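You operate a simulated robot arm through the tools that you are given. There is no shell and no other tool. Be economical: measure what you need, move in short steps, check, and stop when the job is done.

Carry out the task below with a simulated two-armed robot. There is one attempt and no reset: what you move stays moved.

## Task
Pick up the teal brush with one hand, pass it to the other hand and put it in the ring tray.

It is judged by the outcome, as a careful person would: the job done as asked, and still so three seconds after it is handed in. It fails if anything else is knocked over, pushed out of place, dropped, spilled or broken.

## Robot
Two 7-joint arms with two-finger parallel grippers on one trunk, on a base that drives. Base frame: it is fixed to the floor where the robot stands at the start and does not move with it; the origin is under the middle of the robot, x ahead of it, y to its left, z up. Readings come in mm, degrees, newtons and seconds.
The left shoulder is at the start at [110, 169, 1555], the right one opposite. With the tool pointing down near the work surface each hand reaches from about 340 to 700 mm from the robot's upright axis, wherever it stands, measured 20 degrees to its own side. Places, roughly: ring tray (33x22 cm) [700, -700, 860]. Payload 1.57 kg a hand.
Tool frame (each hand has its own): the origin (TCP) lies between the finger pads and is the grasp point; the fingertips stand 30 mm ahead of it; z points along the fingers, y is the line along which they close. Largest opening 80 mm; finger width 17, thickness 12; the body of the gripper, 40 by 82 mm, starts 80 mm behind the TCP.
Orientation is that of the tool frame in the base frame, as [roll, pitch, yaw] about the fixed x, y, z axes, in that order (R = Rz(yaw) Ry(pitch) Rx(roll)). With the fingers straight down and closing along the base's y, the tool's x points along the base's -x, its y along +y and its z along -z.

## Interface
- The arms move only by the tool send_rows. It takes "left_commands", "right_commands" or both (then of equal length, played together; a hand with none holds still); each is text: rows parted by semicolons, each of 7 numbers parted by spaces: the shift along the tool's x, y, z in units of 40 mm (1.0 is 40 mm), then the turn, a rotation vector about the tool's x, y, z in units of 6 degrees (1.0 is 6 degrees), then the gripper command, from -1 (shut) to 1 (fully open), values between in proportion. In form: dx dy dz ax ay az grip; .... A call has 1 to 20 rows; each row shifts and turns the commanded pose from where the row before left it, along the tool's axes as they then stand. A call with a number of a shift or a turn outside -1 to 1 is refused whole. A row lasts 0.2 s, in which the tool goes at most 50 mm and 8.6 degrees; a call with a longer step from one row to the next is refused whole, and so is a gripper value outside its range. Where a pose cannot be reached the arm comes as near as it can. A force on the tool above 40 N (or 10 N above the force at the start of the call, whichever is more), or a blocked arm, ends the call early, and 0.2 s more pass. Each finger travels about 72 mm/s and halts on what it meets, pressing with about 23 N; the grip force reading is that of the motor and also rises with nothing between the fingers. The clock runs only during rows and for 0.2 s after the last one: add rows that do not move to give the fingers time. The reply holds the time, the measured pose of the TCP, the force on the tool along the base axes, the opening and the grip force, in the units named above and with some noise, with the torque about the TCP (base axes, N m) and any sound that the robot's microphone picked up.
- Cameras (640 x 400 px; columns grow to the right, rows downward): "scene" is now at [138.4, -52.4, 1735]; the picture's right is [-0.67, -0.74, 0.00], its down [-0.57, 0.52, -0.63] and it looks along [0.47, -0.43, -0.78] (base axes); focal length 285 px, centre (320, 200). "left" rides on the left gripper at [72, 7, -122] in its tool frame; the picture's right is [-0.09, 1.00, 0.00], its down [-0.84, -0.08, -0.54] and it looks along [-0.54, -0.05, 0.84] (tool axes); focal length 238 px, centre (320, 200). "right" rides on the right gripper at [72, -7, -122] in its tool frame; the picture's right is [0.09, 1.00, 0.00], its down [-0.84, 0.08, -0.54] and it looks along [-0.54, 0.05, 0.84] (tool axes); focal length 238 px, centre (320, 200). There is no depth. A picture from a camera that has moved, and an enlarged one, comes with that camera's place and axes in the base frame and with its lens.
- capture(camera): a new picture of that camera. No time passes.
- slide_trunk(by): slides the trunk up (or, below 0, down) by that many mm; the arms and the scene camera ride with it, the base frame stays. It gives what a move gives, with no picture.
- base_move(legs): drives the robot by 1 to 6 legs, each [ahead, left, turn to the left] in mm, mm and degrees, along the robot's own axes; the way and the turn of a leg run together, so that a leg with both is an arc; at most 1500 mm and 180 degrees a leg. The arms and the cameras ride along, it lands a little off, and it stops where it bumps. It gives what a move gives.
- turn_head(pan, tilt): turns the head with the scene camera to pan (to the left, within 86 degrees either way) and tilt (down, from -29 to 69), counted from straight ahead of the robot. It gives what a move gives.
- close_up(camera, box): a new picture of the part [left, top, right, bottom] of that camera's present view, enlarged. No time passes.
- finish_job(): hands the job in; it is judged then, once.

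Work in short steps. Places have to be worked out from the pictures, the camera data and where the tool is seen: move nearer, look again, correct. Check each grasp and each placing, and mend what went wrong. You have 120 turns and 92 pictures in all, those below and enlarged ones among them. Open the grippers and draw the arms clear of the work before you hand the job in, unless the task says otherwise; then end with one line.

The tools are called after "Call:" as a command line: name --argument value ..., lists and objects as JSON in quotes. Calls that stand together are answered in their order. send_rows: Moves the arms, as the interface text tells. Its arguments: {"type":"object","properties":{"left_commands":{"type":"string"},"right_commands":{"type":"string"}},"required":[]} The other tools are called the same way: slide_trunk (by) slides the trunk up or down; base_move (legs) drives the base; turn_head (pan, tilt) turns the head that bears the scene camera; capture (camera) takes a picture; close_up (camera, box) takes an enlarged picture of a part of a camera's view; finish_job () hands the job in.

At the start:

```text
time_s: 0.0
left_position: [608.6, -117.4, 1262.5]
left_ee_rot: [-180.0, 0.0, 180.0]
left_ft_force: [0.1, 0.0, 0.1]
left_wrist_torque: [-0.03, 0.01, 0.01]
left_width: 80.0
left_finger_force: 0.1
right_position: [439.5, -505.9, 1053.4]
right_ee_rot: [180.0, 0.0, 180.0]
right_ft_force: [-0.4, 0.8, -0.3]
right_wrist_torque: [0.01, 0.02, 0.02]
right_width: 79.7
right_finger_force: 0.0
trunk travel left (down, up): [-869.0, 21.0]
robot x, y, heading: [-0.0, -1.0, -0.0]
head pan, tilt: [-42.4, 50.8]
```

scene: 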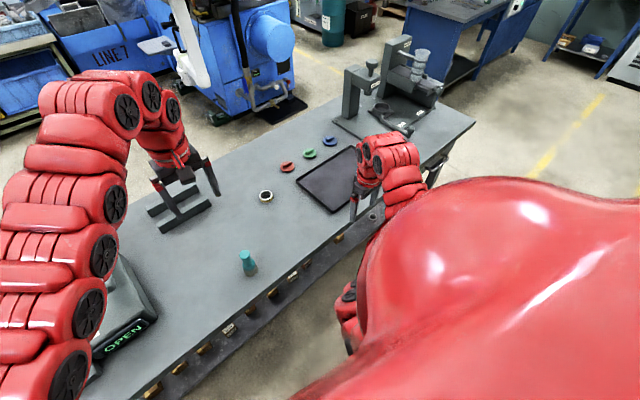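
right: 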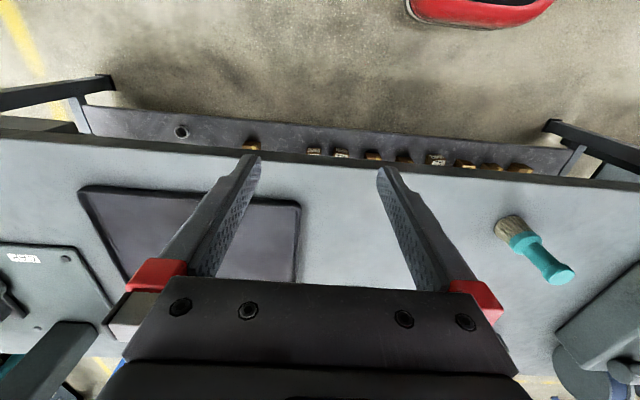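
left: 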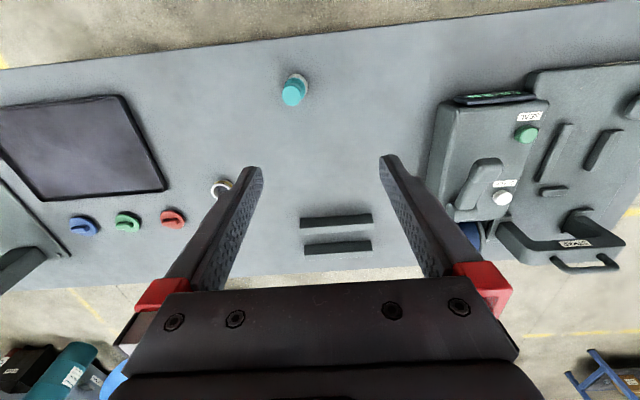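

The brush appears to stand upright on its bristles near (595, -162), with its top at about z 960. I'll look closer before approaching.

Call:
close_up --camera "right" --box '[460, 180, 620, 300]'

Call:
close_up --camera "left" --box '[250, 50, 340, 120]'

Call:
close_up --camera "scene" --box '[220, 130, 380, 290]'

```text
3.33 times, centred on (540, 240) of right
camera zoom: at [366.6, -514.2, 1175.5], right [-0.09, 1.0, 0.0], down [0.84, 0.08, 0.54], along [0.54, 0.05, -0.84], focal length 794 px, centre (-413, 67)
```

zoom: 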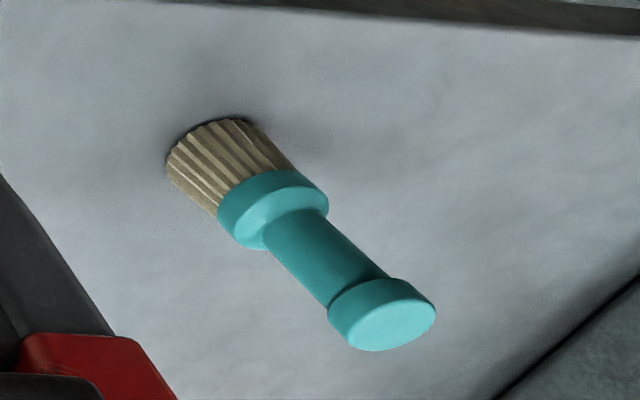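

```text
5.71 times, centred on (295, 85) of left
camera zoom: at [535.7, -110.9, 1383.5], right [0.09, 1.0, 0.0], down [0.84, -0.08, 0.54], along [0.54, -0.05, -0.84], focal length 1362 px, centre (463, 857)
```

zoom: 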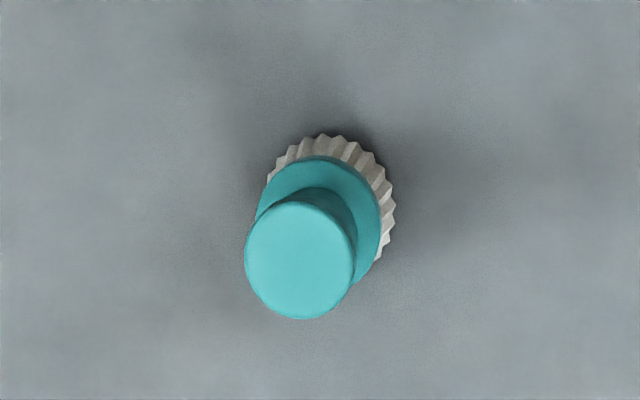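

```text
2.50 times, centred on (300, 210) of scene
camera zoom: at [138.4, -52.4, 1735.0], right [-0.67, -0.74, 0.0], down [-0.57, 0.52, -0.63], along [0.47, -0.43, -0.78], focal length 712 px, centre (370, 175)
```

zoom: 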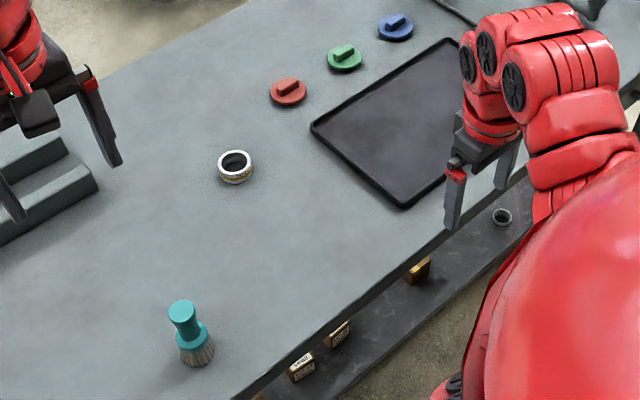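

The brush top is about (598, -163, 961), with a knob about 32 mm wide above a narrower neck and a ferrule. I'll bring the left hand over it to z≈1060 and check.

Call:
send_rows --left_commands "0.05 -0.2 0.8 0 0 0 1; 0.05 -0.2 0.85 0 0 0 1; 0.05 -0.2 0.85 0 0 0 1; 0.05 -0.2 0.85 0 0 0 1; 0.05 -0.2 0.85 0 0 0 1; 0 -0.15 0.85 0 0 0 1; 0 0 0 0 0 0 1"

Call:
capture --camera "left"

```text
time_s: 1.6
left_position: [598.6, -163.2, 1060.9]
left_ee_rot: [-180.0, 0.0, -180.0]
left_ft_force: [0.6, 0.8, 0.7]
left_wrist_torque: [0.0, -0.01, 0.01]
left_width: 80.0
left_finger_force: 0.1
right_position: [440.5, -507.6, 1053.2]
right_ee_rot: [-179.9, 0.0, 179.9]
right_ft_force: [1.1, -0.2, -0.4]
right_wrist_torque: [0.03, -0.05, -0.01]
right_width: 79.8
right_finger_force: 0.1
trunk travel left (down, up): [-869.0, 21.0]
robot x, y, heading: [0.9, -0.9, -0.1]
head pan, tilt: [-42.4, 50.8]
```

```text
85 pictures are left
camera left: at [525.8, -156.9, 1181.7], right [0.09, 1.0, 0.0], down [0.84, -0.08, 0.54], along [0.54, -0.05, -0.84], focal length 238 px, centre (320, 200)
```

left: 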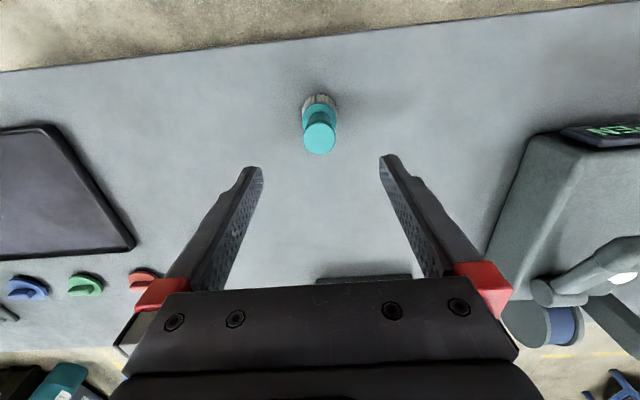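

The hand is centred on the brush. I'll descend to z≈948 around the knob and close.

Call:
send_rows --left_commands "0 -0.02 0.8 0 0 0 1; 0 0 0.8 0 0 0 1; 0 0 0.7 0 0 0 1; 0 0 0.5 0 0 0 1; 0 0 0 0 0 0 1; 0 0 0 0 0 0 0; 0 0 0 0 0 0 -1; 0 0 0 0 0 0 -1; 0 0 0 0 0 0 -1; 0 0 0 0 0 0 -1"

Call:
capture --camera "left"

```text
time_s: 3.8
left_position: [590.4, -158.0, 961.8]
left_ee_rot: [179.9, 0.0, -180.0]
left_ft_force: [-0.3, -0.4, -0.3]
left_wrist_torque: [-0.02, 0.0, 0.0]
left_width: 25.5
left_finger_force: 22.8
left hand out of reach, approached as far as the arm can: row 3, 4
right_position: [439.3, -507.2, 1053.2]
right_ee_rot: [179.9, 0.1, -180.0]
right_ft_force: [0.4, 0.3, 0.2]
right_wrist_torque: [0.03, -0.01, 0.0]
right_width: 80.2
right_finger_force: 0.0
trunk travel left (down, up): [-869.0, 21.0]
robot x, y, heading: [2.4, -4.0, 0.2]
head pan, tilt: [-42.4, 50.8]
```

```text
84 pictures are left
camera left: at [517.8, -151.3, 1083.1], right [0.09, 1.0, 0.0], down [0.84, -0.08, 0.54], along [0.54, -0.05, -0.84], focal length 238 px, centre (320, 200)
```

left: 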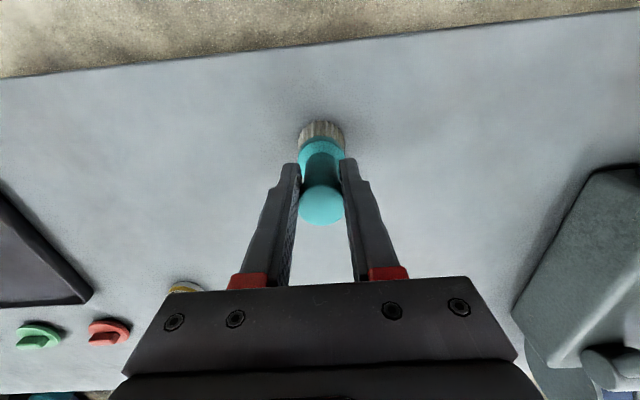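

The left arm ran out of reach and caught the knob off-centre (width 25.5). I'll let go, raise both hands, and lower the trunk for better reach before gripping again.

Call:
send_rows --left_commands "0 0 0 0 0 0 0; 0 0 0 0 0 0 1; 0 0 0 0 0 0 1; 0 0 0 0 0 0 1; 0 0 -0.5 0 0 0 1; 0 0 -0.8 0 0 0 1; 0 0 -0.9 0 0 0 1; 0 0 -0.9 0 0 0 1; 0 0 -0.9 0 0 0 1; 0 0 -0.9 0 0 0 1; 0 0 0 0 0 0 1" --right_commands "0 0 0 0 0 0 1; 0 0 0 0 0 0 1; 0 0 0 0 0 0 1; 0 0 -0.8 0 0 0 1; 0 0 -0.8 0 0 0 1; 0 0 -0.8 0 0 0 1; 0 0 -0.8 0 0 0 1; 0 0 -0.8 0 0 0 1; 0 0 0 0 0 0 1; 0 0 0 0 0 0 1; 0 0 0 0 0 0 1"

Call:
slide_trunk --by -120

Call:
capture --camera "left"

```text
time_s: 6.2
left_position: [590.5, -157.3, 1158.1]
left_ee_rot: [180.0, 0.0, 180.0]
left_ft_force: [-0.2, 0.0, -0.1]
left_wrist_torque: [-0.01, 0.01, -0.03]
left_width: 79.8
left_finger_force: 0.1
right_position: [474.7, -543.8, 1108.0]
right_ee_rot: [179.9, 0.0, -180.0]
right_ft_force: [1.1, -0.1, 0.7]
right_wrist_torque: [-0.02, 0.02, 0.01]
right_width: 80.2
right_finger_force: 0.0
right hand out of reach, approached as far as the arm can: row 4, 5, 6, 7, 8
trunk travel left (down, up): [-869.0, 21.0]
robot x, y, heading: [1.8, 2.8, -0.1]
head pan, tilt: [-42.4, 50.8]
```

```text
time_s: 7.7
left_position: [589.7, -157.5, 1037.7]
left_ee_rot: [180.0, 0.0, 180.0]
left_ft_force: [1.0, -0.9, 0.0]
left_wrist_torque: [-0.02, -0.02, 0.0]
left_width: 80.1
left_finger_force: 0.1
right_position: [474.6, -543.1, 988.6]
right_ee_rot: [-179.9, 0.0, 180.0]
right_ft_force: [0.6, 0.5, 0.6]
right_wrist_torque: [0.02, 0.02, -0.03]
right_width: 80.0
right_finger_force: 0.0
trunk travel left (down, up): [-749.0, 141.0]
robot x, y, heading: [1.4, 1.9, -0.2]
head pan, tilt: [-42.4, 50.8]
```

```text
83 pictures are left
camera left: at [517.9, -151.1, 1159.1], right [0.09, 1.0, 0.0], down [0.84, -0.08, 0.54], along [0.54, -0.05, -0.84], focal length 238 px, centre (320, 200)
```

left: 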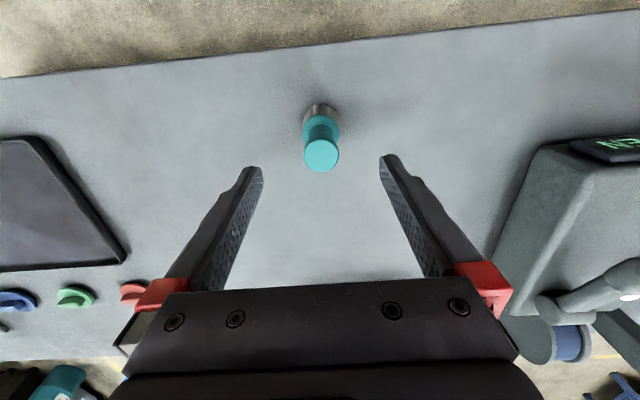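

The brush still stands, now at about (600, -157). I'll correct x by 10 mm, descend to z≈948 and hold open to check reach.

Call:
send_rows --left_commands "-0.24 0.01 0.4 0 0 0 1; 0 0 0.7 0 0 0 1; 0 0 0.7 0 0 0 1; 0 0 0.44 0 0 0 1; 0 0 0 0 0 0 1"

Call:
capture --camera "left"

```text
time_s: 8.9
left_position: [599.6, -157.0, 948.3]
left_ee_rot: [-180.0, -0.1, 179.9]
left_ft_force: [-1.2, 0.9, 0.9]
left_wrist_torque: [0.03, -0.03, -0.01]
left_width: 79.8
left_finger_force: 0.1
right_position: [474.0, -543.7, 987.0]
right_ee_rot: [180.0, 0.0, -179.9]
right_ft_force: [-0.4, -0.1, 0.5]
right_wrist_torque: [0.03, -0.01, 0.0]
right_width: 80.3
right_finger_force: 0.0
trunk travel left (down, up): [-749.0, 141.0]
robot x, y, heading: [-2.5, -0.5, -0.1]
head pan, tilt: [-42.4, 50.8]
```

```text
82 pictures are left
camera left: at [527.7, -151.1, 1069.5], right [0.09, 1.0, 0.0], down [0.84, -0.08, 0.54], along [0.54, -0.05, -0.84], focal length 238 px, centre (320, 200)
```

left: 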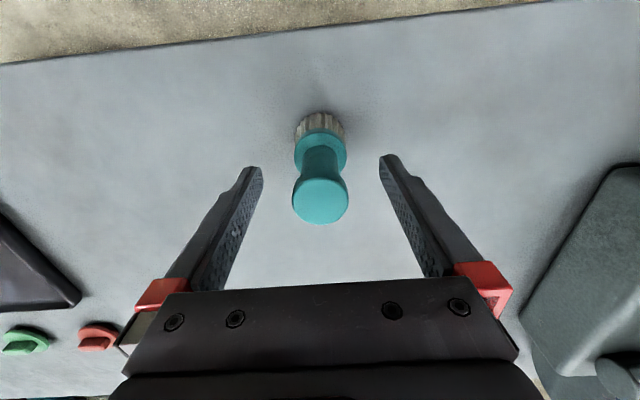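

The knob is centred. Closing now.

Call:
send_rows --left_commands "0 0 0 0 0 0 0; 0 0 0 0 0 0 -0.5; 0 0 0 0 0 0 -1; 0 0 0 0 0 0 -1; 0 0 0 0 0 0 -1; 0 0 -0.5 0 0 0 -1; 0 0 -0.5 0 0 0 -1; 0 0 0 0 0 0 -1"

Call:
capture --camera "left"

```text
time_s: 10.7
left_position: [599.4, -156.2, 988.2]
left_ee_rot: [-180.0, -0.1, -180.0]
left_ft_force: [0.0, -0.2, -0.8]
left_wrist_torque: [0.0, 0.06, -0.01]
left_width: 26.6
left_finger_force: 22.6
right_position: [475.3, -543.5, 987.4]
right_ee_rot: [-180.0, 0.0, -180.0]
right_ft_force: [0.2, -0.4, -0.4]
right_wrist_torque: [-0.03, 0.02, 0.0]
right_width: 79.7
right_finger_force: 0.1
trunk travel left (down, up): [-749.0, 141.0]
robot x, y, heading: [-3.0, -3.0, -0.0]
head pan, tilt: [-42.4, 50.8]
```

```text
81 pictures are left
camera left: at [527.7, -150.8, 1109.3], right [0.09, 1.0, 0.0], down [0.84, -0.08, 0.54], along [0.54, -0.05, -0.84], focal length 238 px, centre (320, 200)
```

left: 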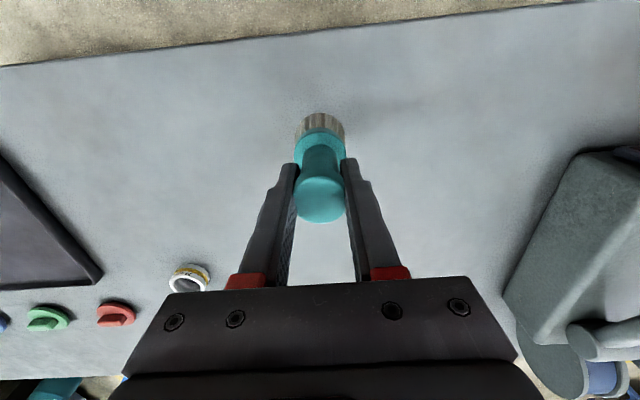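

The brush is lifted and held at 26.6 mm. I'll raise the trunk, which lifts both hands, then start the handover posture.

Call:
slide_trunk --by 130

Call:
send_rows --left_commands "0 0.4 0 0 0 0 -1; 0 0.4 0 0 0 0 -1; 0 0.4 0 0 0 0 -1; 0 0.3 0 0 0 0 -1; 0 0 0 0 0 0 -1; 0 0 0 0 0 0 -1; 0 0 0 0 0 0 -1; 0 0 0 0 0 0 -1; 0 0 0 0 0 0 -1; 0 0 0 0 0 0 -1; 0 0 0 0 0 0 -1; 0 0 0 0 0 0 -1; 0 0 0 0 0 0 -1; 0 0 0 0 0 0 -1; 0 0 0 0 0 0 -1; 0 0 0 0 0 0 -1" --right_commands "0 0 0 0 0 -1 1; 0 0 0 0 0 -1 1; 0 0 0 0 0 -1 1; 0 0 0 0 0 -1 1; 0 0 0 0 0 -1 1; 0 0 0 0 0 -1 1; 0 0 0 0 0 -1 1; 0 0 0 0 0 -1 1; 0 0 0 0 0 -1 1; 0 0 0 0 0 -1 1; 0 0 0 0 0 -1 1; 0 0 0 0 0 -1 1; 0 0 0 0 0 -1 1; 0 0 0 0 0 -1 1; 0 0 0 0 0 -1 1; 0 0 0 0 0 0 1"

```text
time_s: 12.3
left_position: [600.1, -157.1, 1118.5]
left_ee_rot: [-179.9, 0.0, -180.0]
left_ft_force: [0.1, 0.5, -0.4]
left_wrist_torque: [0.0, -0.03, 0.03]
left_width: 26.9
left_finger_force: 23.6
right_position: [475.3, -545.1, 1117.9]
right_ee_rot: [-180.0, -0.1, 180.0]
right_ft_force: [-0.3, -0.1, 0.9]
right_wrist_torque: [0.0, 0.0, 0.01]
right_width: 80.1
right_finger_force: 0.1
trunk travel left (down, up): [-879.0, 11.0]
robot x, y, heading: [-0.2, -0.3, 0.0]
head pan, tilt: [-42.4, 50.8]
```

```text
time_s: 15.7
left_position: [599.4, -96.3, 1117.3]
left_ee_rot: [-180.0, 0.0, 179.9]
left_ft_force: [-0.2, -0.8, 0.0]
left_wrist_torque: [-0.04, -0.02, 0.01]
left_width: 26.7
left_finger_force: 22.8
right_position: [473.5, -544.5, 1117.0]
right_ee_rot: [-180.0, 0.0, -89.9]
right_ft_force: [0.3, 0.8, -0.7]
right_wrist_torque: [-0.01, 0.02, 0.0]
right_width: 79.9
right_finger_force: 0.0
trunk travel left (down, up): [-879.0, 11.0]
robot x, y, heading: [1.7, 0.4, 0.0]
head pan, tilt: [-42.4, 50.8]
```

The yaw went fine. Now I'll tilt the right hand until its fingers point along +y.

Call:
send_rows --right_commands "0 0 0 0 -1 0 1; 0 0 0 0 -1 0 1; 0 0 0 0 -1 0 1; 0 0 0 0 -1 0 1; 0 0 0 0 -1 0 1; 0 0 0 0 -1 0 1; 0 0 0 0 -1 0 1; 0 0 0 0 -1 0 1; 0 0 0 0 -1 0 1; 0 0 0 0 -1 0 1; 0 0 0 0 -1 0 1; 0 0 0 0 -1 0 1; 0 0 0 0 -1 0 1; 0 0 0 0 -1 0 1; 0 0 0 0 -1 0 1; 0 0 0 0 0 0 1"

Call:
capture --camera "scene"

Call:
capture --camera "right"

```text
time_s: 19.1
left_position: [598.9, -98.0, 1118.2]
left_ee_rot: [180.0, -0.1, -180.0]
left_ft_force: [-0.7, 0.1, -0.4]
left_wrist_torque: [-0.02, -0.02, 0.03]
left_width: 26.8
left_finger_force: 23.0
right_position: [471.0, -388.3, 1163.9]
right_ee_rot: [-179.7, 63.1, -89.8]
right_ft_force: [0.0, 0.4, 0.4]
right_wrist_torque: [0.02, 0.03, 0.04]
right_width: 80.1
right_finger_force: 0.0
right hand out of reach, approached as far as the arm can: row 5, 6, 7, 8, 9, 10, 11, 12, 13, 14, 15
trunk travel left (down, up): [-879.0, 11.0]
robot x, y, heading: [-1.9, 1.9, 0.1]
head pan, tilt: [-42.4, 50.8]
```

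```text
80 pictures are left
camera scene: at [138.1, -52.6, 1745.0], right [-0.67, -0.74, 0.0], down [-0.57, 0.52, -0.63], along [0.47, -0.43, -0.78], focal length 285 px, centre (320, 200)
```

scene: 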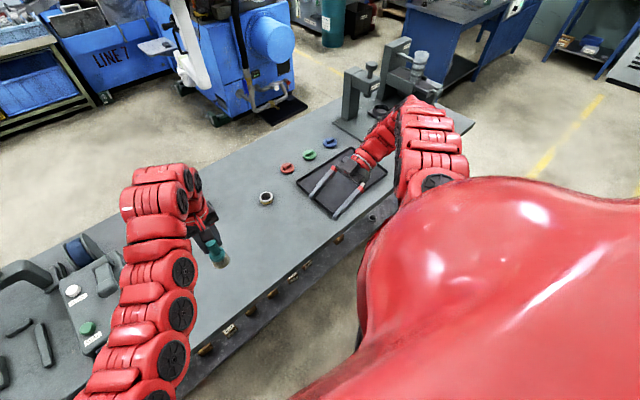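

```text
79 pictures are left
camera right: at [476.3, -530.2, 1155.4], right [-1.0, -0.04, -0.08], down [-0.08, -0.1, 0.99], along [-0.05, 0.99, 0.1], focal length 238 px, centre (320, 200)
```

right: 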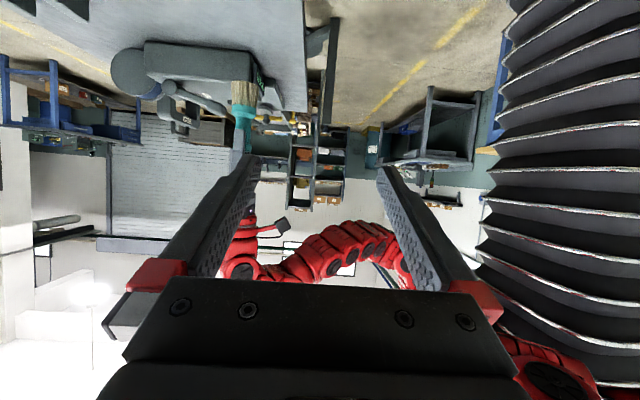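

The right hand points mostly +y and both its fingers and the brush are in view. I'll enlarge the brush to find the ferrule.

Call:
close_up --camera "right" --box '[190, 60, 310, 180]'

```text
3.33 times, centred on (250, 120) of right
camera zoom: at [476.3, -530.2, 1155.4], right [-1.0, -0.04, -0.08], down [-0.08, -0.1, 0.99], along [-0.05, 0.99, 0.1], focal length 794 px, centre (553, 467)
```

zoom: 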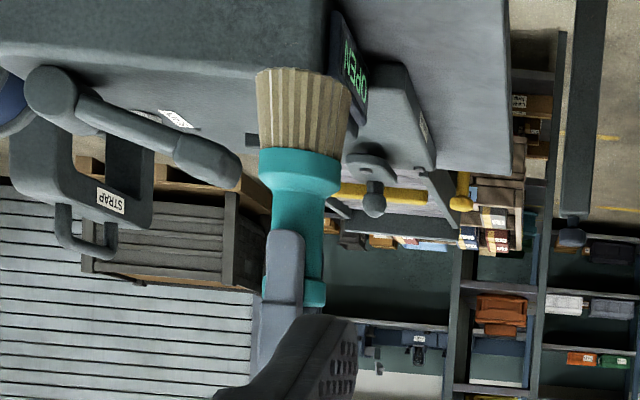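

The ferrule is at about (600, -98, 1052), well below the left fingertips at 1088. I'll move the right hand to (600, -230, 1052) and finish levelling it.

Call:
send_rows --right_commands "0.12 -0.54 0.8 0 0 0 1; 0.12 -0.54 0.8 0 0 0 1; 0.12 -0.54 0.8 0 0 0 1; 0.12 -0.54 0.8 0 0 0 1; 0.12 -0.54 0.8 0 0 0 1; 0.11 -0.52 0.79 0 0 0 1; 0 0 0 0 -0.9 0 1; 0 0 0 0 -0.9 0 1; 0 0 0 0 -0.9 0 1; 0 0 0 0 -0.9 0 1; 0 0 0 0 -0.9 0 1; 0 0 0 0 0 0 1"

Call:
capture --camera "right"

```text
time_s: 21.7
left_position: [599.3, -97.1, 1118.7]
left_ee_rot: [179.9, 0.0, 179.9]
left_ft_force: [0.3, 0.0, -0.5]
left_wrist_torque: [-0.01, 0.0, -0.03]
left_width: 26.6
left_finger_force: 23.2
right_position: [567.8, -198.9, 1168.2]
right_ee_rot: [-179.2, 84.7, -89.3]
right_ft_force: [0.0, 0.5, 0.0]
right_wrist_torque: [-0.04, 0.02, 0.03]
right_width: 80.3
right_finger_force: 0.0
right hand out of reach, approached as far as the arm can: row 5, 6, 7, 9, 10, 11
trunk travel left (down, up): [-879.0, 11.0]
robot x, y, heading: [0.1, -2.3, -0.1]
head pan, tilt: [-42.4, 50.8]
```

```text
77 pictures are left
camera right: at [573.1, -327.3, 1108.9], right [-1.0, -0.01, -0.09], down [-0.08, -0.46, 0.88], along [-0.05, 0.89, 0.46], focal length 238 px, centre (320, 200)
```

right: 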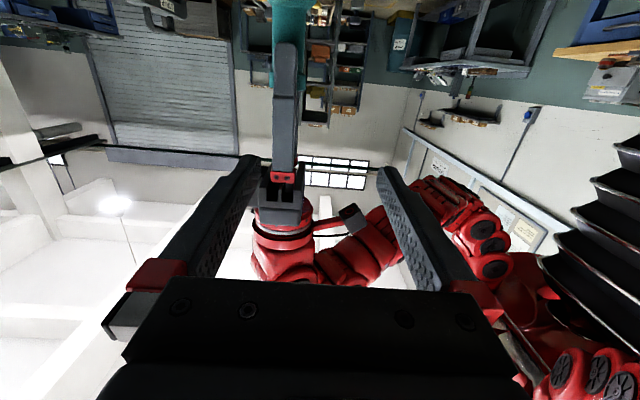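

The right arm's reach keeps it at z≈1168. I'll bring the left hand up instead, about 115 mm up and 25 mm nearer, so the ferrule comes level with the right fingers.

Call:
send_rows --left_commands "0.155 0 -0.72 0 0 0 -1; 0.155 0 -0.72 0 0 0 -1; 0.155 0 -0.72 0 0 0 -1; 0.155 0 -0.72 0 0 0 -1; 0 0 0 0 0 0 -1; 0 0 0 0 0 0 -1"

Call:
capture --camera "right"

Call:
capture --camera "scene"

```text
time_s: 23.1
left_position: [575.2, -98.4, 1233.6]
left_ee_rot: [-180.0, 0.0, 180.0]
left_ft_force: [0.7, -0.3, -1.1]
left_wrist_torque: [0.02, -0.03, -0.01]
left_width: 26.6
left_finger_force: 22.7
right_position: [567.8, -198.6, 1167.9]
right_ee_rot: [-179.5, 84.6, -89.4]
right_ft_force: [0.2, -1.1, 0.7]
right_wrist_torque: [0.0, -0.01, 0.0]
right_width: 80.0
right_finger_force: 0.1
trunk travel left (down, up): [-879.0, 11.0]
robot x, y, heading: [-1.2, 0.9, -0.2]
head pan, tilt: [-42.4, 50.8]
```

```text
76 pictures are left
camera right: at [573.8, -327.4, 1108.4], right [-1.0, -0.01, -0.09], down [-0.08, -0.46, 0.88], along [-0.05, 0.89, 0.46], focal length 238 px, centre (320, 200)
```

right: 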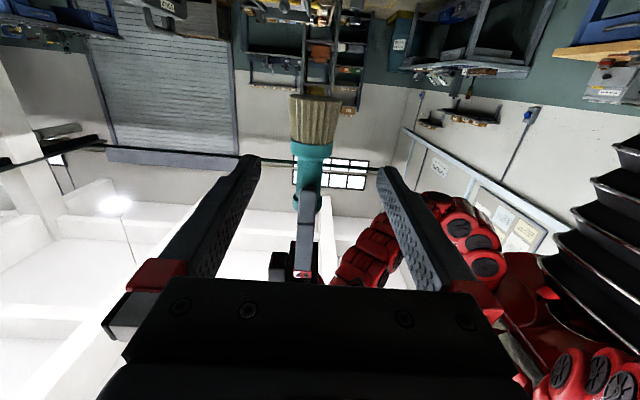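

```text
75 pictures are left
camera scene: at [138.8, -52.5, 1744.9], right [-0.67, -0.74, 0.0], down [-0.57, 0.52, -0.63], along [0.47, -0.43, -0.78], focal length 285 px, centre (320, 200)
```

scene: 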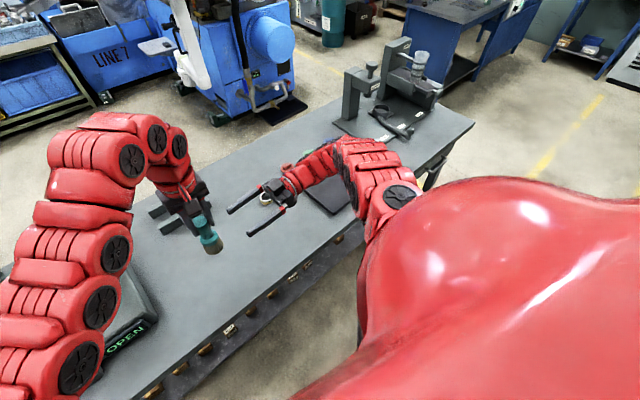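

The ferrule is at about (574, -98, 1170). I'll advance the right hand 70 mm and recheck.

Call:
send_rows --right_commands "-0.07 -0.04 0.45 0 0 0 1; -0.07 -0.04 0.45 0 0 0 1; -0.07 -0.04 0.45 0 0 0 1; -0.07 -0.04 0.4 0 0 0 1; 0 0 0 0 0 0 1"

Call:
capture --camera "right"

```text
time_s: 24.3
left_position: [573.8, -98.4, 1232.5]
left_ee_rot: [-180.0, -0.1, -179.9]
left_ft_force: [0.3, 0.0, 0.4]
left_wrist_torque: [-0.03, 0.01, -0.02]
left_width: 26.9
left_finger_force: 23.0
right_position: [574.4, -128.8, 1172.5]
right_ee_rot: [-178.8, 84.6, -88.9]
right_ft_force: [-0.4, 0.1, -0.9]
right_wrist_torque: [0.03, 0.02, 0.04]
right_width: 79.7
right_finger_force: 0.0
trunk travel left (down, up): [-879.0, 11.0]
robot x, y, heading: [-0.8, -0.4, -0.1]
head pan, tilt: [-42.4, 50.8]
```

```text
74 pictures are left
camera right: at [579.9, -256.9, 1113.5], right [-1.0, -0.01, -0.09], down [-0.08, -0.46, 0.88], along [-0.05, 0.89, 0.46], focal length 238 px, centre (320, 200)
```

right: 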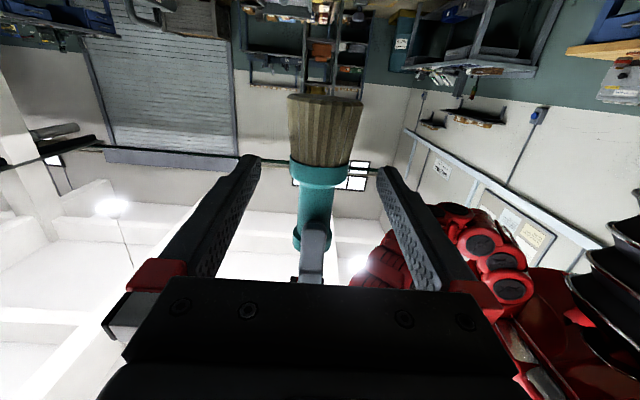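

The alignment holds (ferrule z≈1168, x≈574). I'll advance the last 30 mm and close the right hand.

Call:
send_rows --right_commands "0 0 0.4 0 0 0 1; 0 0 0.36 0 0 0 1; 0 0 0 0 0 0 0.5; 0 0 0 0 0 0 0; 0 0 0 0 0 0 -0.5; 0 0 0 0 0 0 -1; 0 0 0 0 0 0 -1; 0 0 0 0 0 0 -1"

Call:
capture --camera "right"

Call:
close_up --camera "scene" --box '[140, 160, 300, 260]'

```text
time_s: 26.1
left_position: [573.7, -98.7, 1233.2]
left_ee_rot: [-179.9, -0.1, -180.0]
left_ft_force: [-9.0, -1.3, -0.5]
left_wrist_torque: [-0.06, 0.46, 0.02]
left_width: 26.6
left_finger_force: 22.9
right_position: [575.0, -98.3, 1170.6]
right_ee_rot: [-179.1, 84.6, -89.1]
right_ft_force: [8.1, 1.2, -0.7]
right_wrist_torque: [-0.03, 0.1, -0.06]
right_width: 39.7
right_finger_force: 22.9
trunk travel left (down, up): [-879.0, 11.0]
robot x, y, heading: [0.3, -4.9, 0.1]
head pan, tilt: [-42.4, 50.8]
```

```text
73 pictures are left
camera right: at [580.1, -226.8, 1111.0], right [-1.0, -0.01, -0.09], down [-0.08, -0.46, 0.88], along [-0.05, 0.89, 0.46], focal length 238 px, centre (320, 200)
```

right: 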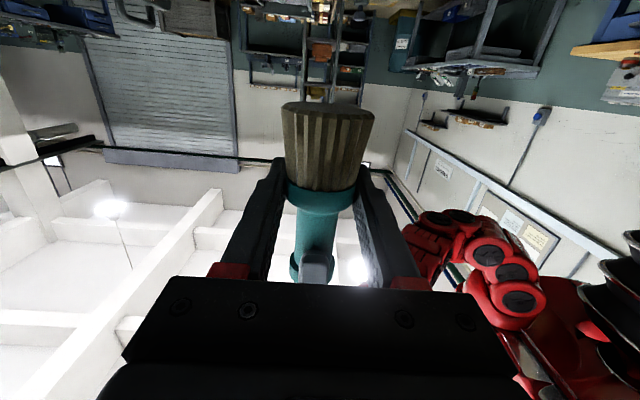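

```text
4.00 times, centred on (220, 210) of scene
camera zoom: at [138.5, -52.4, 1745.0], right [-0.67, -0.74, 0.0], down [-0.57, 0.52, -0.63], along [0.47, -0.43, -0.78], focal length 1139 px, centre (720, 160)
```

zoom: 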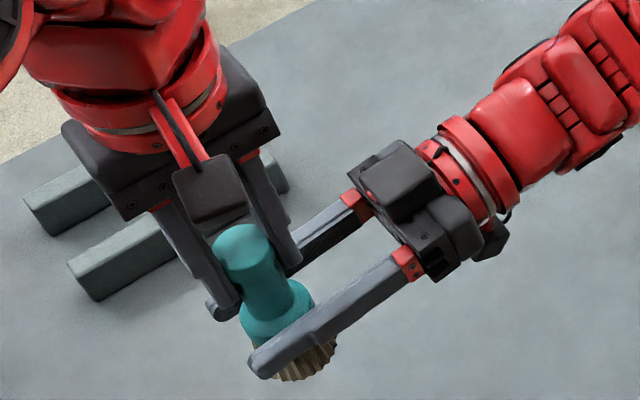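

The right hand holds the ferrule (39.7 mm, 23 N). I'll open the left and draw it straight up.

Call:
send_rows --left_commands "0 0 0 0 0 0 0; 0 0 0 0 0 0 0.3; 0 0 0 0 0 0 0.5; 0 0 0 0 0 0 0.5; 0 0 -0.5 0 0 0 0.5; 0 0 -0.7 0 0 0 0.5; 0 0 -0.7 0 0 0 0.5; 0 0 0 0 0 0 0.5" --right_commands "0 0 0 0 0 0 -1; 0 0 0 0 0 0 -1; 0 0 0 0 0 0 -1; 0 0 0 0 0 0 -1; 0 0 0 0 0 0 -1; 0 0 0 0 0 0 -1; 0 0 0 0 0 0 -1; 0 0 0 0 0 0 -1"

Call:
capture --camera "right"

Call:
capture --camera "scene"

```text
time_s: 27.9
left_position: [575.3, -98.0, 1308.1]
left_ee_rot: [-179.9, 0.0, -180.0]
left_ft_force: [-0.6, 0.6, -0.2]
left_wrist_torque: [0.01, -0.01, -0.01]
left_width: 59.9
left_finger_force: 0.1
right_position: [574.9, -97.0, 1169.8]
right_ee_rot: [-179.4, 84.7, -89.3]
right_ft_force: [0.0, -0.3, -0.1]
right_wrist_torque: [0.04, 0.0, 0.04]
right_width: 39.4
right_finger_force: 23.2
trunk travel left (down, up): [-879.0, 11.0]
robot x, y, heading: [-1.9, -0.0, -0.4]
head pan, tilt: [-42.4, 50.8]
```

```text
71 pictures are left
camera right: at [580.0, -226.6, 1110.8], right [-1.0, -0.01, -0.09], down [-0.08, -0.46, 0.88], along [-0.05, 0.89, 0.46], focal length 238 px, centre (320, 200)
```

right: 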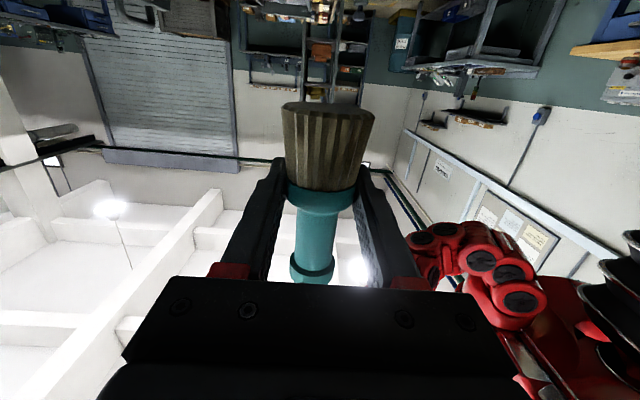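

```text
70 pictures are left
camera scene: at [138.8, -52.3, 1744.9], right [-0.67, -0.74, 0.0], down [-0.57, 0.52, -0.63], along [0.47, -0.43, -0.78], focal length 285 px, centre (320, 200)
```

scene: 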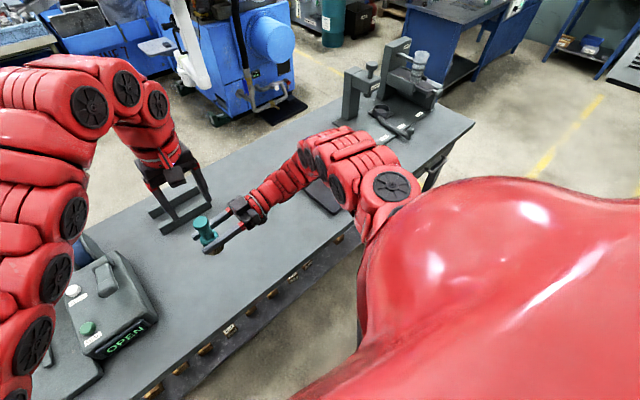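

The handover worked: the right hand alone holds the brush. I'll swing the left hand away to the left and pull the right hand back to its own side.

Call:
send_rows --left_commands "0 0.5 -0.3 0 0 0 0.5; 0 0.9 0 0 0 0 0.5; 0 0.9 0 0 0 0 0.5; 0 0.9 0 0 0 0 0.5; 0 0.9 0 0 0 0 0.5; 0 0.9 0 0 0 0 0.5; 0 0 0 0 0 0 0.5" --right_commands "0 0 0 0 0 0 -1; 0 0 -0.6 0 0 0 -1; 0 0 -0.8 0 0 0 -1; 0 0 -0.8 0 0 0 -1; 0 0 -0.8 0 0 0 -1; 0 0 -0.8 0 0 0 -1; 0 0 0 0 0 0 -1"

```text
time_s: 29.5
left_position: [608.5, 55.7, 1296.6]
left_ee_rot: [180.0, -0.2, -180.0]
left_ft_force: [-0.2, 0.2, -0.6]
left_wrist_torque: [-0.01, -0.01, 0.0]
left_width: 60.1
left_finger_force: 0.1
left hand out of reach, approached as far as the arm can: row 1, 2, 3, 4, 5, 6
right_position: [574.9, -227.6, 1185.5]
right_ee_rot: [-179.6, 84.7, -89.7]
right_ft_force: [-0.4, -0.1, -1.0]
right_wrist_torque: [0.03, -0.02, 0.03]
right_width: 39.6
right_finger_force: 22.9
right hand out of reach, approached as far as the arm can: row 6
trunk travel left (down, up): [-879.0, 11.0]
robot x, y, heading: [3.8, 3.6, 0.0]
head pan, tilt: [-42.4, 50.8]
```

Now I'll turn the right hand back to tool-down, which lays the brush level along y.

Call:
send_rows --right_commands "0 0 0 0 1 0 -1; 0 0 0 0 1 0 -1; 0 0 0 0 1 0 -1; 0 0 0 0 1 0 -1; 0 0 0 0 1 0 -1; 0 0 0 0 1 0 -1; 0 0 0 0 1 0 -1; 0 0 0 0 1 0 -1; 0 0 0 0 1 0 -1; 0 0 0 0 1 0 -1; 0 0 0 0 1 0 -1; 0 0 0 0 1 0 -1; 0 0 0 0 1 0 -1; 0 0 0 0 1 0 -1; 0 0 0 0 0 0 -1"

Call:
capture --camera "right"

Call:
capture --camera "scene"

```text
time_s: 32.7
left_position: [608.0, 55.5, 1297.7]
left_ee_rot: [-180.0, -0.2, -179.9]
left_ft_force: [-0.2, -0.5, 0.2]
left_wrist_torque: [-0.01, -0.02, -0.03]
left_width: 60.0
left_finger_force: 0.1
right_position: [641.9, -249.7, 1181.1]
right_ee_rot: [180.0, 0.6, -90.0]
right_ft_force: [-0.3, -0.1, -1.0]
right_wrist_torque: [0.0, 0.02, 0.03]
right_width: 39.9
right_finger_force: 22.8
right hand out of reach, approached as far as the arm can: row 7, 8, 9, 10, 11, 12, 13, 14
trunk travel left (down, up): [-879.0, 11.0]
robot x, y, heading: [-1.1, -4.1, -0.1]
head pan, tilt: [-42.4, 50.8]
```

```text
69 pictures are left
camera right: at [646.8, -323.5, 1302.9], right [-1.0, -0.09, 0.0], down [-0.08, 0.83, 0.55], along [-0.05, 0.55, -0.83], focal length 238 px, centre (320, 200)
```

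right: 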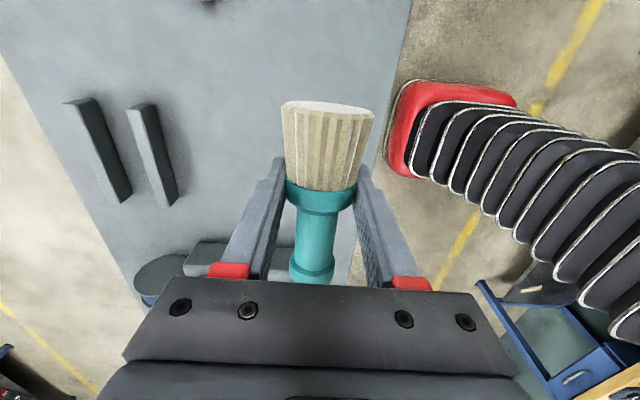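

```text
68 pictures are left
camera scene: at [138.3, -52.6, 1745.0], right [-0.67, -0.74, 0.0], down [-0.57, 0.52, -0.63], along [0.47, -0.43, -0.78], focal length 285 px, centre (320, 200)
```

scene: 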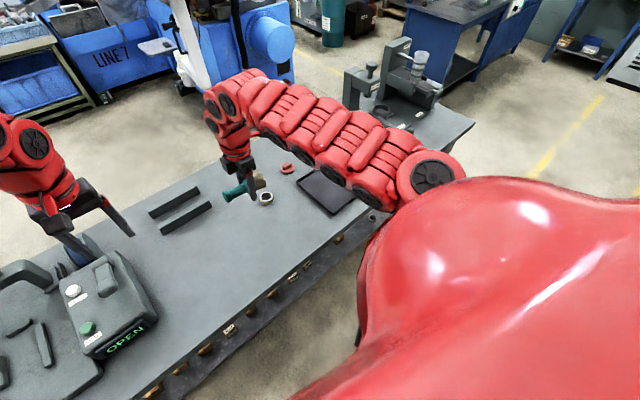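

The brush is level and held at (642, -250). I'll drive right about 465 mm and ahead 40 mm, so the hand comes over the tray.

Call:
base_move --legs '[[0, -465, 0], [40, 0, 0]]'

Call:
capture --camera "right"

Call:
capture --camera "scene"

Call:
capture --camera "left"

```text
time_s: 36.0
left_position: [641.0, -416.5, 1300.9]
left_ee_rot: [180.0, 0.1, -179.9]
left_ft_force: [-0.3, 0.2, -0.5]
left_wrist_torque: [-0.01, -0.04, -0.01]
left_width: 59.7
left_finger_force: 0.1
right_position: [672.9, -722.1, 1186.0]
right_ee_rot: [-179.7, 0.6, -90.0]
right_ft_force: [-0.3, 1.2, 0.1]
right_wrist_torque: [0.0, -0.09, -0.02]
right_width: 39.6
right_finger_force: 22.5
trunk travel left (down, up): [-879.0, 11.0]
robot x, y, heading: [38.3, -476.0, 0.1]
head pan, tilt: [-42.4, 50.8]
```

```text
67 pictures are left
camera right: at [678.7, -795.8, 1307.2], right [-1.0, -0.09, -0.01], down [-0.08, 0.83, 0.55], along [-0.05, 0.55, -0.83], focal length 238 px, centre (320, 200)
```

right: 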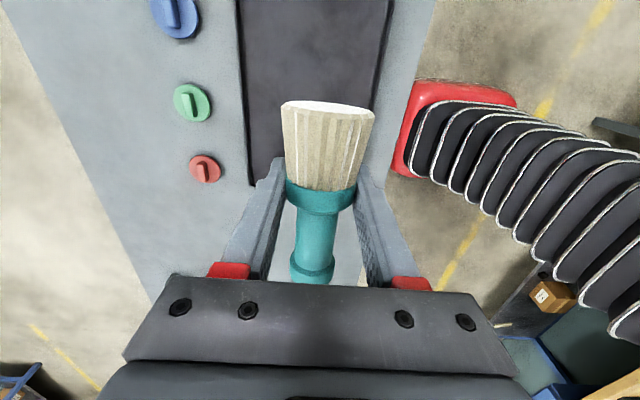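

```text
66 pictures are left
camera scene: at [167.5, -524.3, 1746.0], right [-0.67, -0.74, 0.0], down [-0.57, 0.52, -0.64], along [0.47, -0.43, -0.77], focal length 285 px, centre (320, 200)
```

scene: 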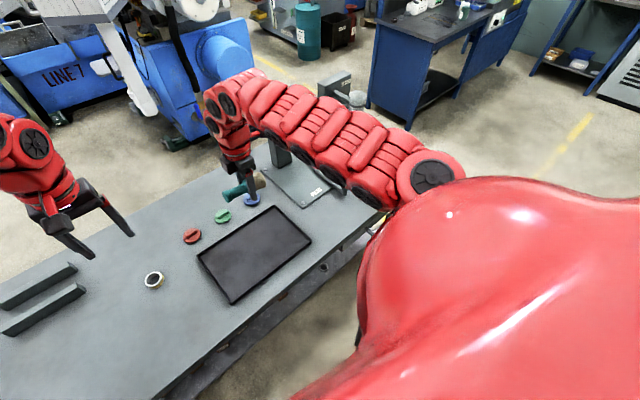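

```text
65 pictures are left
camera left: at [568.2, -410.9, 1421.7], right [0.09, 1.0, 0.0], down [0.84, -0.08, 0.54], along [0.54, -0.05, -0.84], focal length 238 px, centre (320, 200)
```

left: 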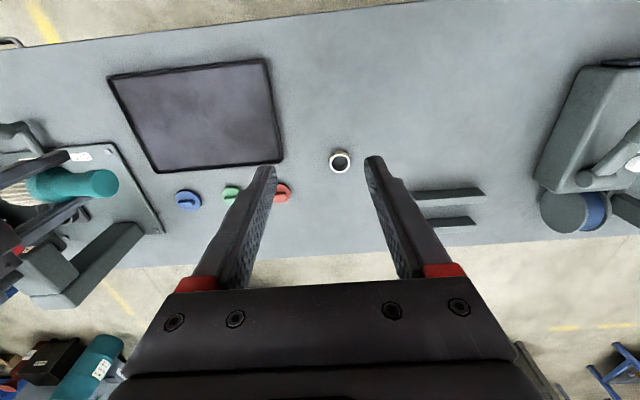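

The tray centre works out at about (693, -700), and the hand at (673, -722) is inside it with margin. I'll lower the trunk 230 mm, which brings both hands straight down.

Call:
slide_trunk --by -230

Call:
capture --camera "right"

Call:
capture --camera "left"

```text
time_s: 38.4
left_position: [647.8, -417.5, 1066.5]
left_ee_rot: [179.9, -0.3, 180.0]
left_ft_force: [0.4, 0.7, 0.2]
left_wrist_torque: [0.02, -0.01, -0.01]
left_width: 60.2
left_finger_force: 0.2
right_position: [681.0, -722.3, 952.0]
right_ee_rot: [179.9, 0.7, -90.0]
right_ft_force: [0.3, -0.1, -1.3]
right_wrist_torque: [0.03, 0.01, 0.01]
right_width: 39.4
right_finger_force: 23.3
trunk travel left (down, up): [-649.0, 241.0]
robot x, y, heading: [39.0, -472.9, -0.1]
head pan, tilt: [-42.4, 50.8]
```

```text
64 pictures are left
camera right: at [686.1, -796.7, 1072.8], right [-1.0, -0.09, 0.0], down [-0.08, 0.83, 0.55], along [-0.05, 0.55, -0.83], focal length 238 px, centre (320, 200)
```

right: 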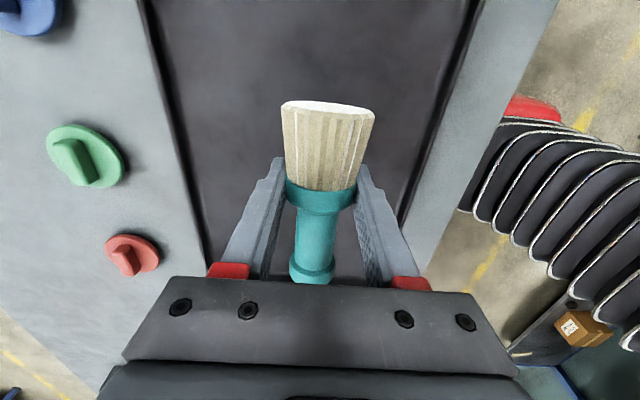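

```text
63 pictures are left
camera left: at [576.3, -411.8, 1188.3], right [0.09, 1.0, 0.0], down [0.84, -0.08, 0.54], along [0.54, -0.05, -0.84], focal length 238 px, centre (320, 200)
```

left: 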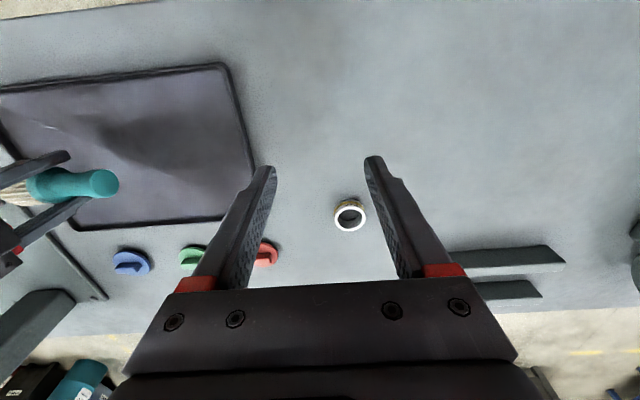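

The hand is above the tray, clear of its rims. I'll lower it 50 mm and check.

Call:
send_rows --right_commands "0 0 0.4 0 0 0 -1; 0 0 0.4 0 0 0 -1; 0 0 0.45 0 0 0 -1; 0 0 0 0 0 0 -1"

Call:
capture --camera "left"

Call:
capture --camera "right"

```text
time_s: 39.4
left_position: [647.3, -416.7, 1066.8]
left_ee_rot: [180.0, -0.2, 180.0]
left_ft_force: [0.2, 0.1, 0.6]
left_wrist_torque: [0.03, -0.04, 0.02]
left_width: 60.1
left_finger_force: 0.0
right_position: [679.5, -721.5, 900.3]
right_ee_rot: [179.9, 0.7, -90.0]
right_ft_force: [0.5, -0.8, -0.9]
right_wrist_torque: [0.01, -0.03, 0.03]
right_width: 39.6
right_finger_force: 22.4
trunk travel left (down, up): [-649.0, 241.0]
robot x, y, heading: [41.5, -473.4, -0.2]
head pan, tilt: [-42.4, 50.8]
```

```text
62 pictures are left
camera left: at [576.2, -411.8, 1188.3], right [0.09, 1.0, 0.0], down [0.84, -0.08, 0.54], along [0.54, -0.05, -0.84], focal length 238 px, centre (320, 200)
```

left: 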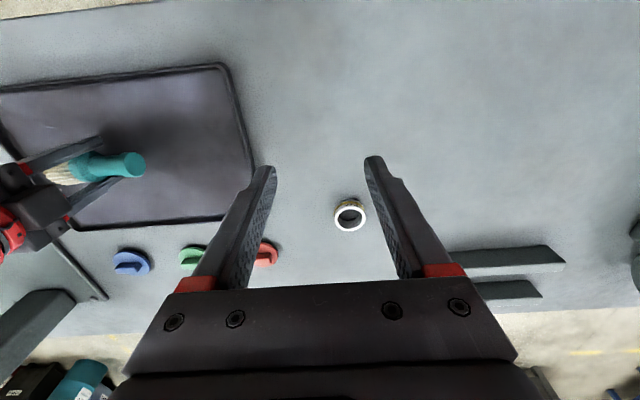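

```text
61 pictures are left
camera right: at [686.0, -795.9, 1023.0], right [-1.0, -0.09, 0.0], down [-0.08, 0.83, 0.55], along [-0.05, 0.55, -0.83], focal length 238 px, centre (320, 200)
```

right: 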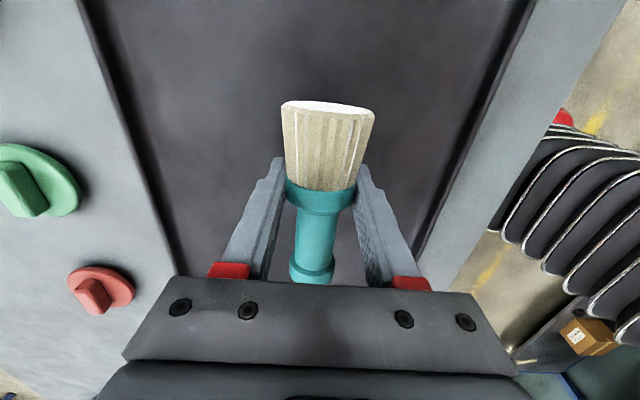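

I'll keep descending in small steps, watching the force.

Call:
send_rows --right_commands "0 0 0.12 0 0 0 -1; 0 0 0.1 0 0 0 -1; 0 0 0.1 0 0 0 -1; 0 0 0 0 0 0 -1"

```text
time_s: 40.4
left_position: [647.5, -418.2, 1066.8]
left_ee_rot: [180.0, -0.2, -179.9]
left_ft_force: [0.5, 0.1, 1.1]
left_wrist_torque: [0.03, -0.02, 0.0]
left_width: 60.1
left_finger_force: 0.1
right_position: [680.2, -722.0, 888.8]
right_ee_rot: [-180.0, 0.6, -89.9]
right_ft_force: [-0.4, -0.4, -1.3]
right_wrist_torque: [-0.02, 0.01, 0.03]
right_width: 39.5
right_finger_force: 23.3
trunk travel left (down, up): [-649.0, 241.0]
robot x, y, heading: [37.8, -471.2, 0.2]
head pan, tilt: [-42.4, 50.8]
```

No contact yet, so I'll continue a little further.

Call:
send_rows --right_commands "0 0 0.08 0 0 0 -1; 0 0 0.06 0 0 0 -1; 0 0 0 0 0 0 -1"

Call:
close_up --camera "left" --box '[0, 100, 200, 240]'

```text
time_s: 41.2
left_position: [646.0, -416.8, 1069.2]
left_ee_rot: [180.0, -0.2, 180.0]
left_ft_force: [0.1, -0.3, -0.3]
left_wrist_torque: [0.01, -0.04, -0.01]
left_width: 60.1
left_finger_force: 0.1
right_position: [681.0, -720.4, 885.9]
right_ee_rot: [-179.4, 0.5, -89.9]
right_ft_force: [6.3, -0.4, 34.2]
right_wrist_torque: [-0.3, 0.65, 0.11]
right_width: 39.1
right_finger_force: 23.1
trunk travel left (down, up): [-649.0, 241.0]
robot x, y, heading: [40.6, -472.7, -0.2]
head pan, tilt: [-42.4, 50.8]
```

```text
2.86 times, centred on (100, 170) of left
camera zoom: at [573.9, -410.5, 1189.9], right [0.09, 1.0, 0.0], down [0.84, -0.08, 0.54], along [0.54, -0.05, -0.84], focal length 681 px, centre (949, 286)
```

zoom: 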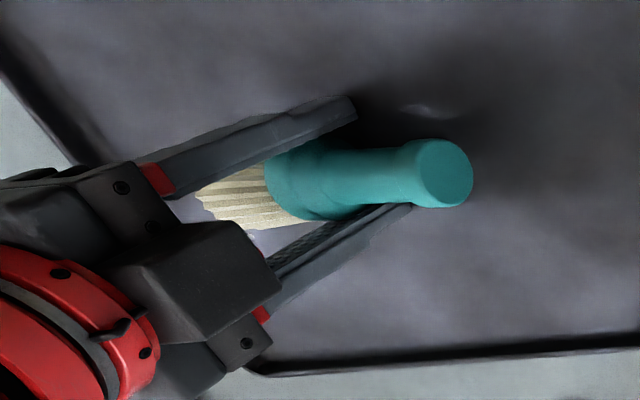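

The fingertips touched the tray floor at TCP 886, so the floor is at about 856. I'll back off 3 mm and open gently.

Call:
send_rows --right_commands "0 0 -0.1 0 0 0 -1; 0 0 0 0 0 0 -1; 0 0 0 0 0 0 0.05; 0 0 0 0 0 0 0.15; 0 0 0 0 0 0 0.25; 0 0 0 0 0 0 0.4; 0 0 0 0 0 0 0.5; 0 0 0 0 0 0 0.5"

Call:
capture --camera "right"

Call:
close_up --camera "left" --box '[0, 100, 200, 240]'

```text
time_s: 43.0
left_position: [647.9, -418.0, 1067.2]
left_ee_rot: [-179.9, -0.2, -180.0]
left_ft_force: [0.1, 0.0, 0.1]
left_wrist_torque: [0.01, 0.02, 0.01]
left_width: 60.0
left_finger_force: 0.1
right_position: [680.7, -721.6, 886.5]
right_ee_rot: [179.9, 0.8, -90.1]
right_ft_force: [0.5, -0.5, -0.8]
right_wrist_torque: [0.0, 0.01, 0.01]
right_width: 60.1
right_finger_force: 0.1
trunk travel left (down, up): [-649.0, 241.0]
robot x, y, heading: [36.1, -473.6, 0.1]
head pan, tilt: [-42.4, 50.8]
```

```text
59 pictures are left
camera right: at [686.1, -795.8, 1008.5], right [-1.0, -0.09, 0.0], down [-0.08, 0.83, 0.55], along [-0.05, 0.55, -0.83], focal length 238 px, centre (320, 200)
```

right: 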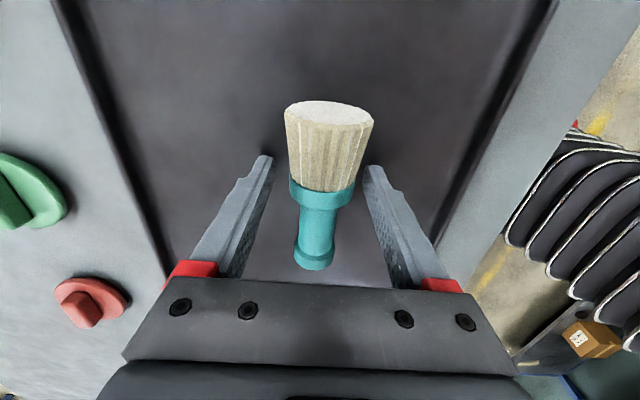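

```text
2.86 times, centred on (100, 170) of left
camera zoom: at [576.3, -411.8, 1188.3], right [0.09, 1.0, 0.0], down [0.84, -0.08, 0.54], along [0.54, -0.05, -0.84], focal length 681 px, centre (949, 286)
```

zoom: 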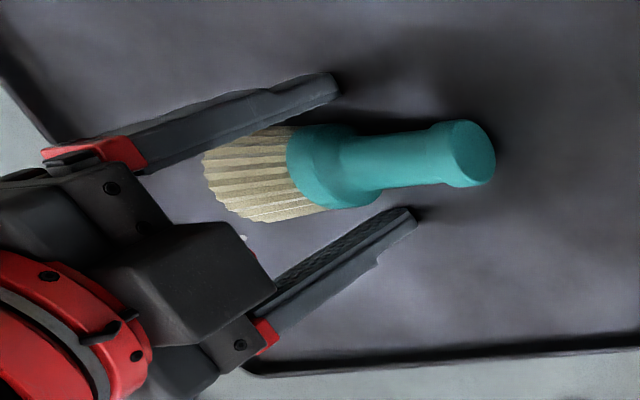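

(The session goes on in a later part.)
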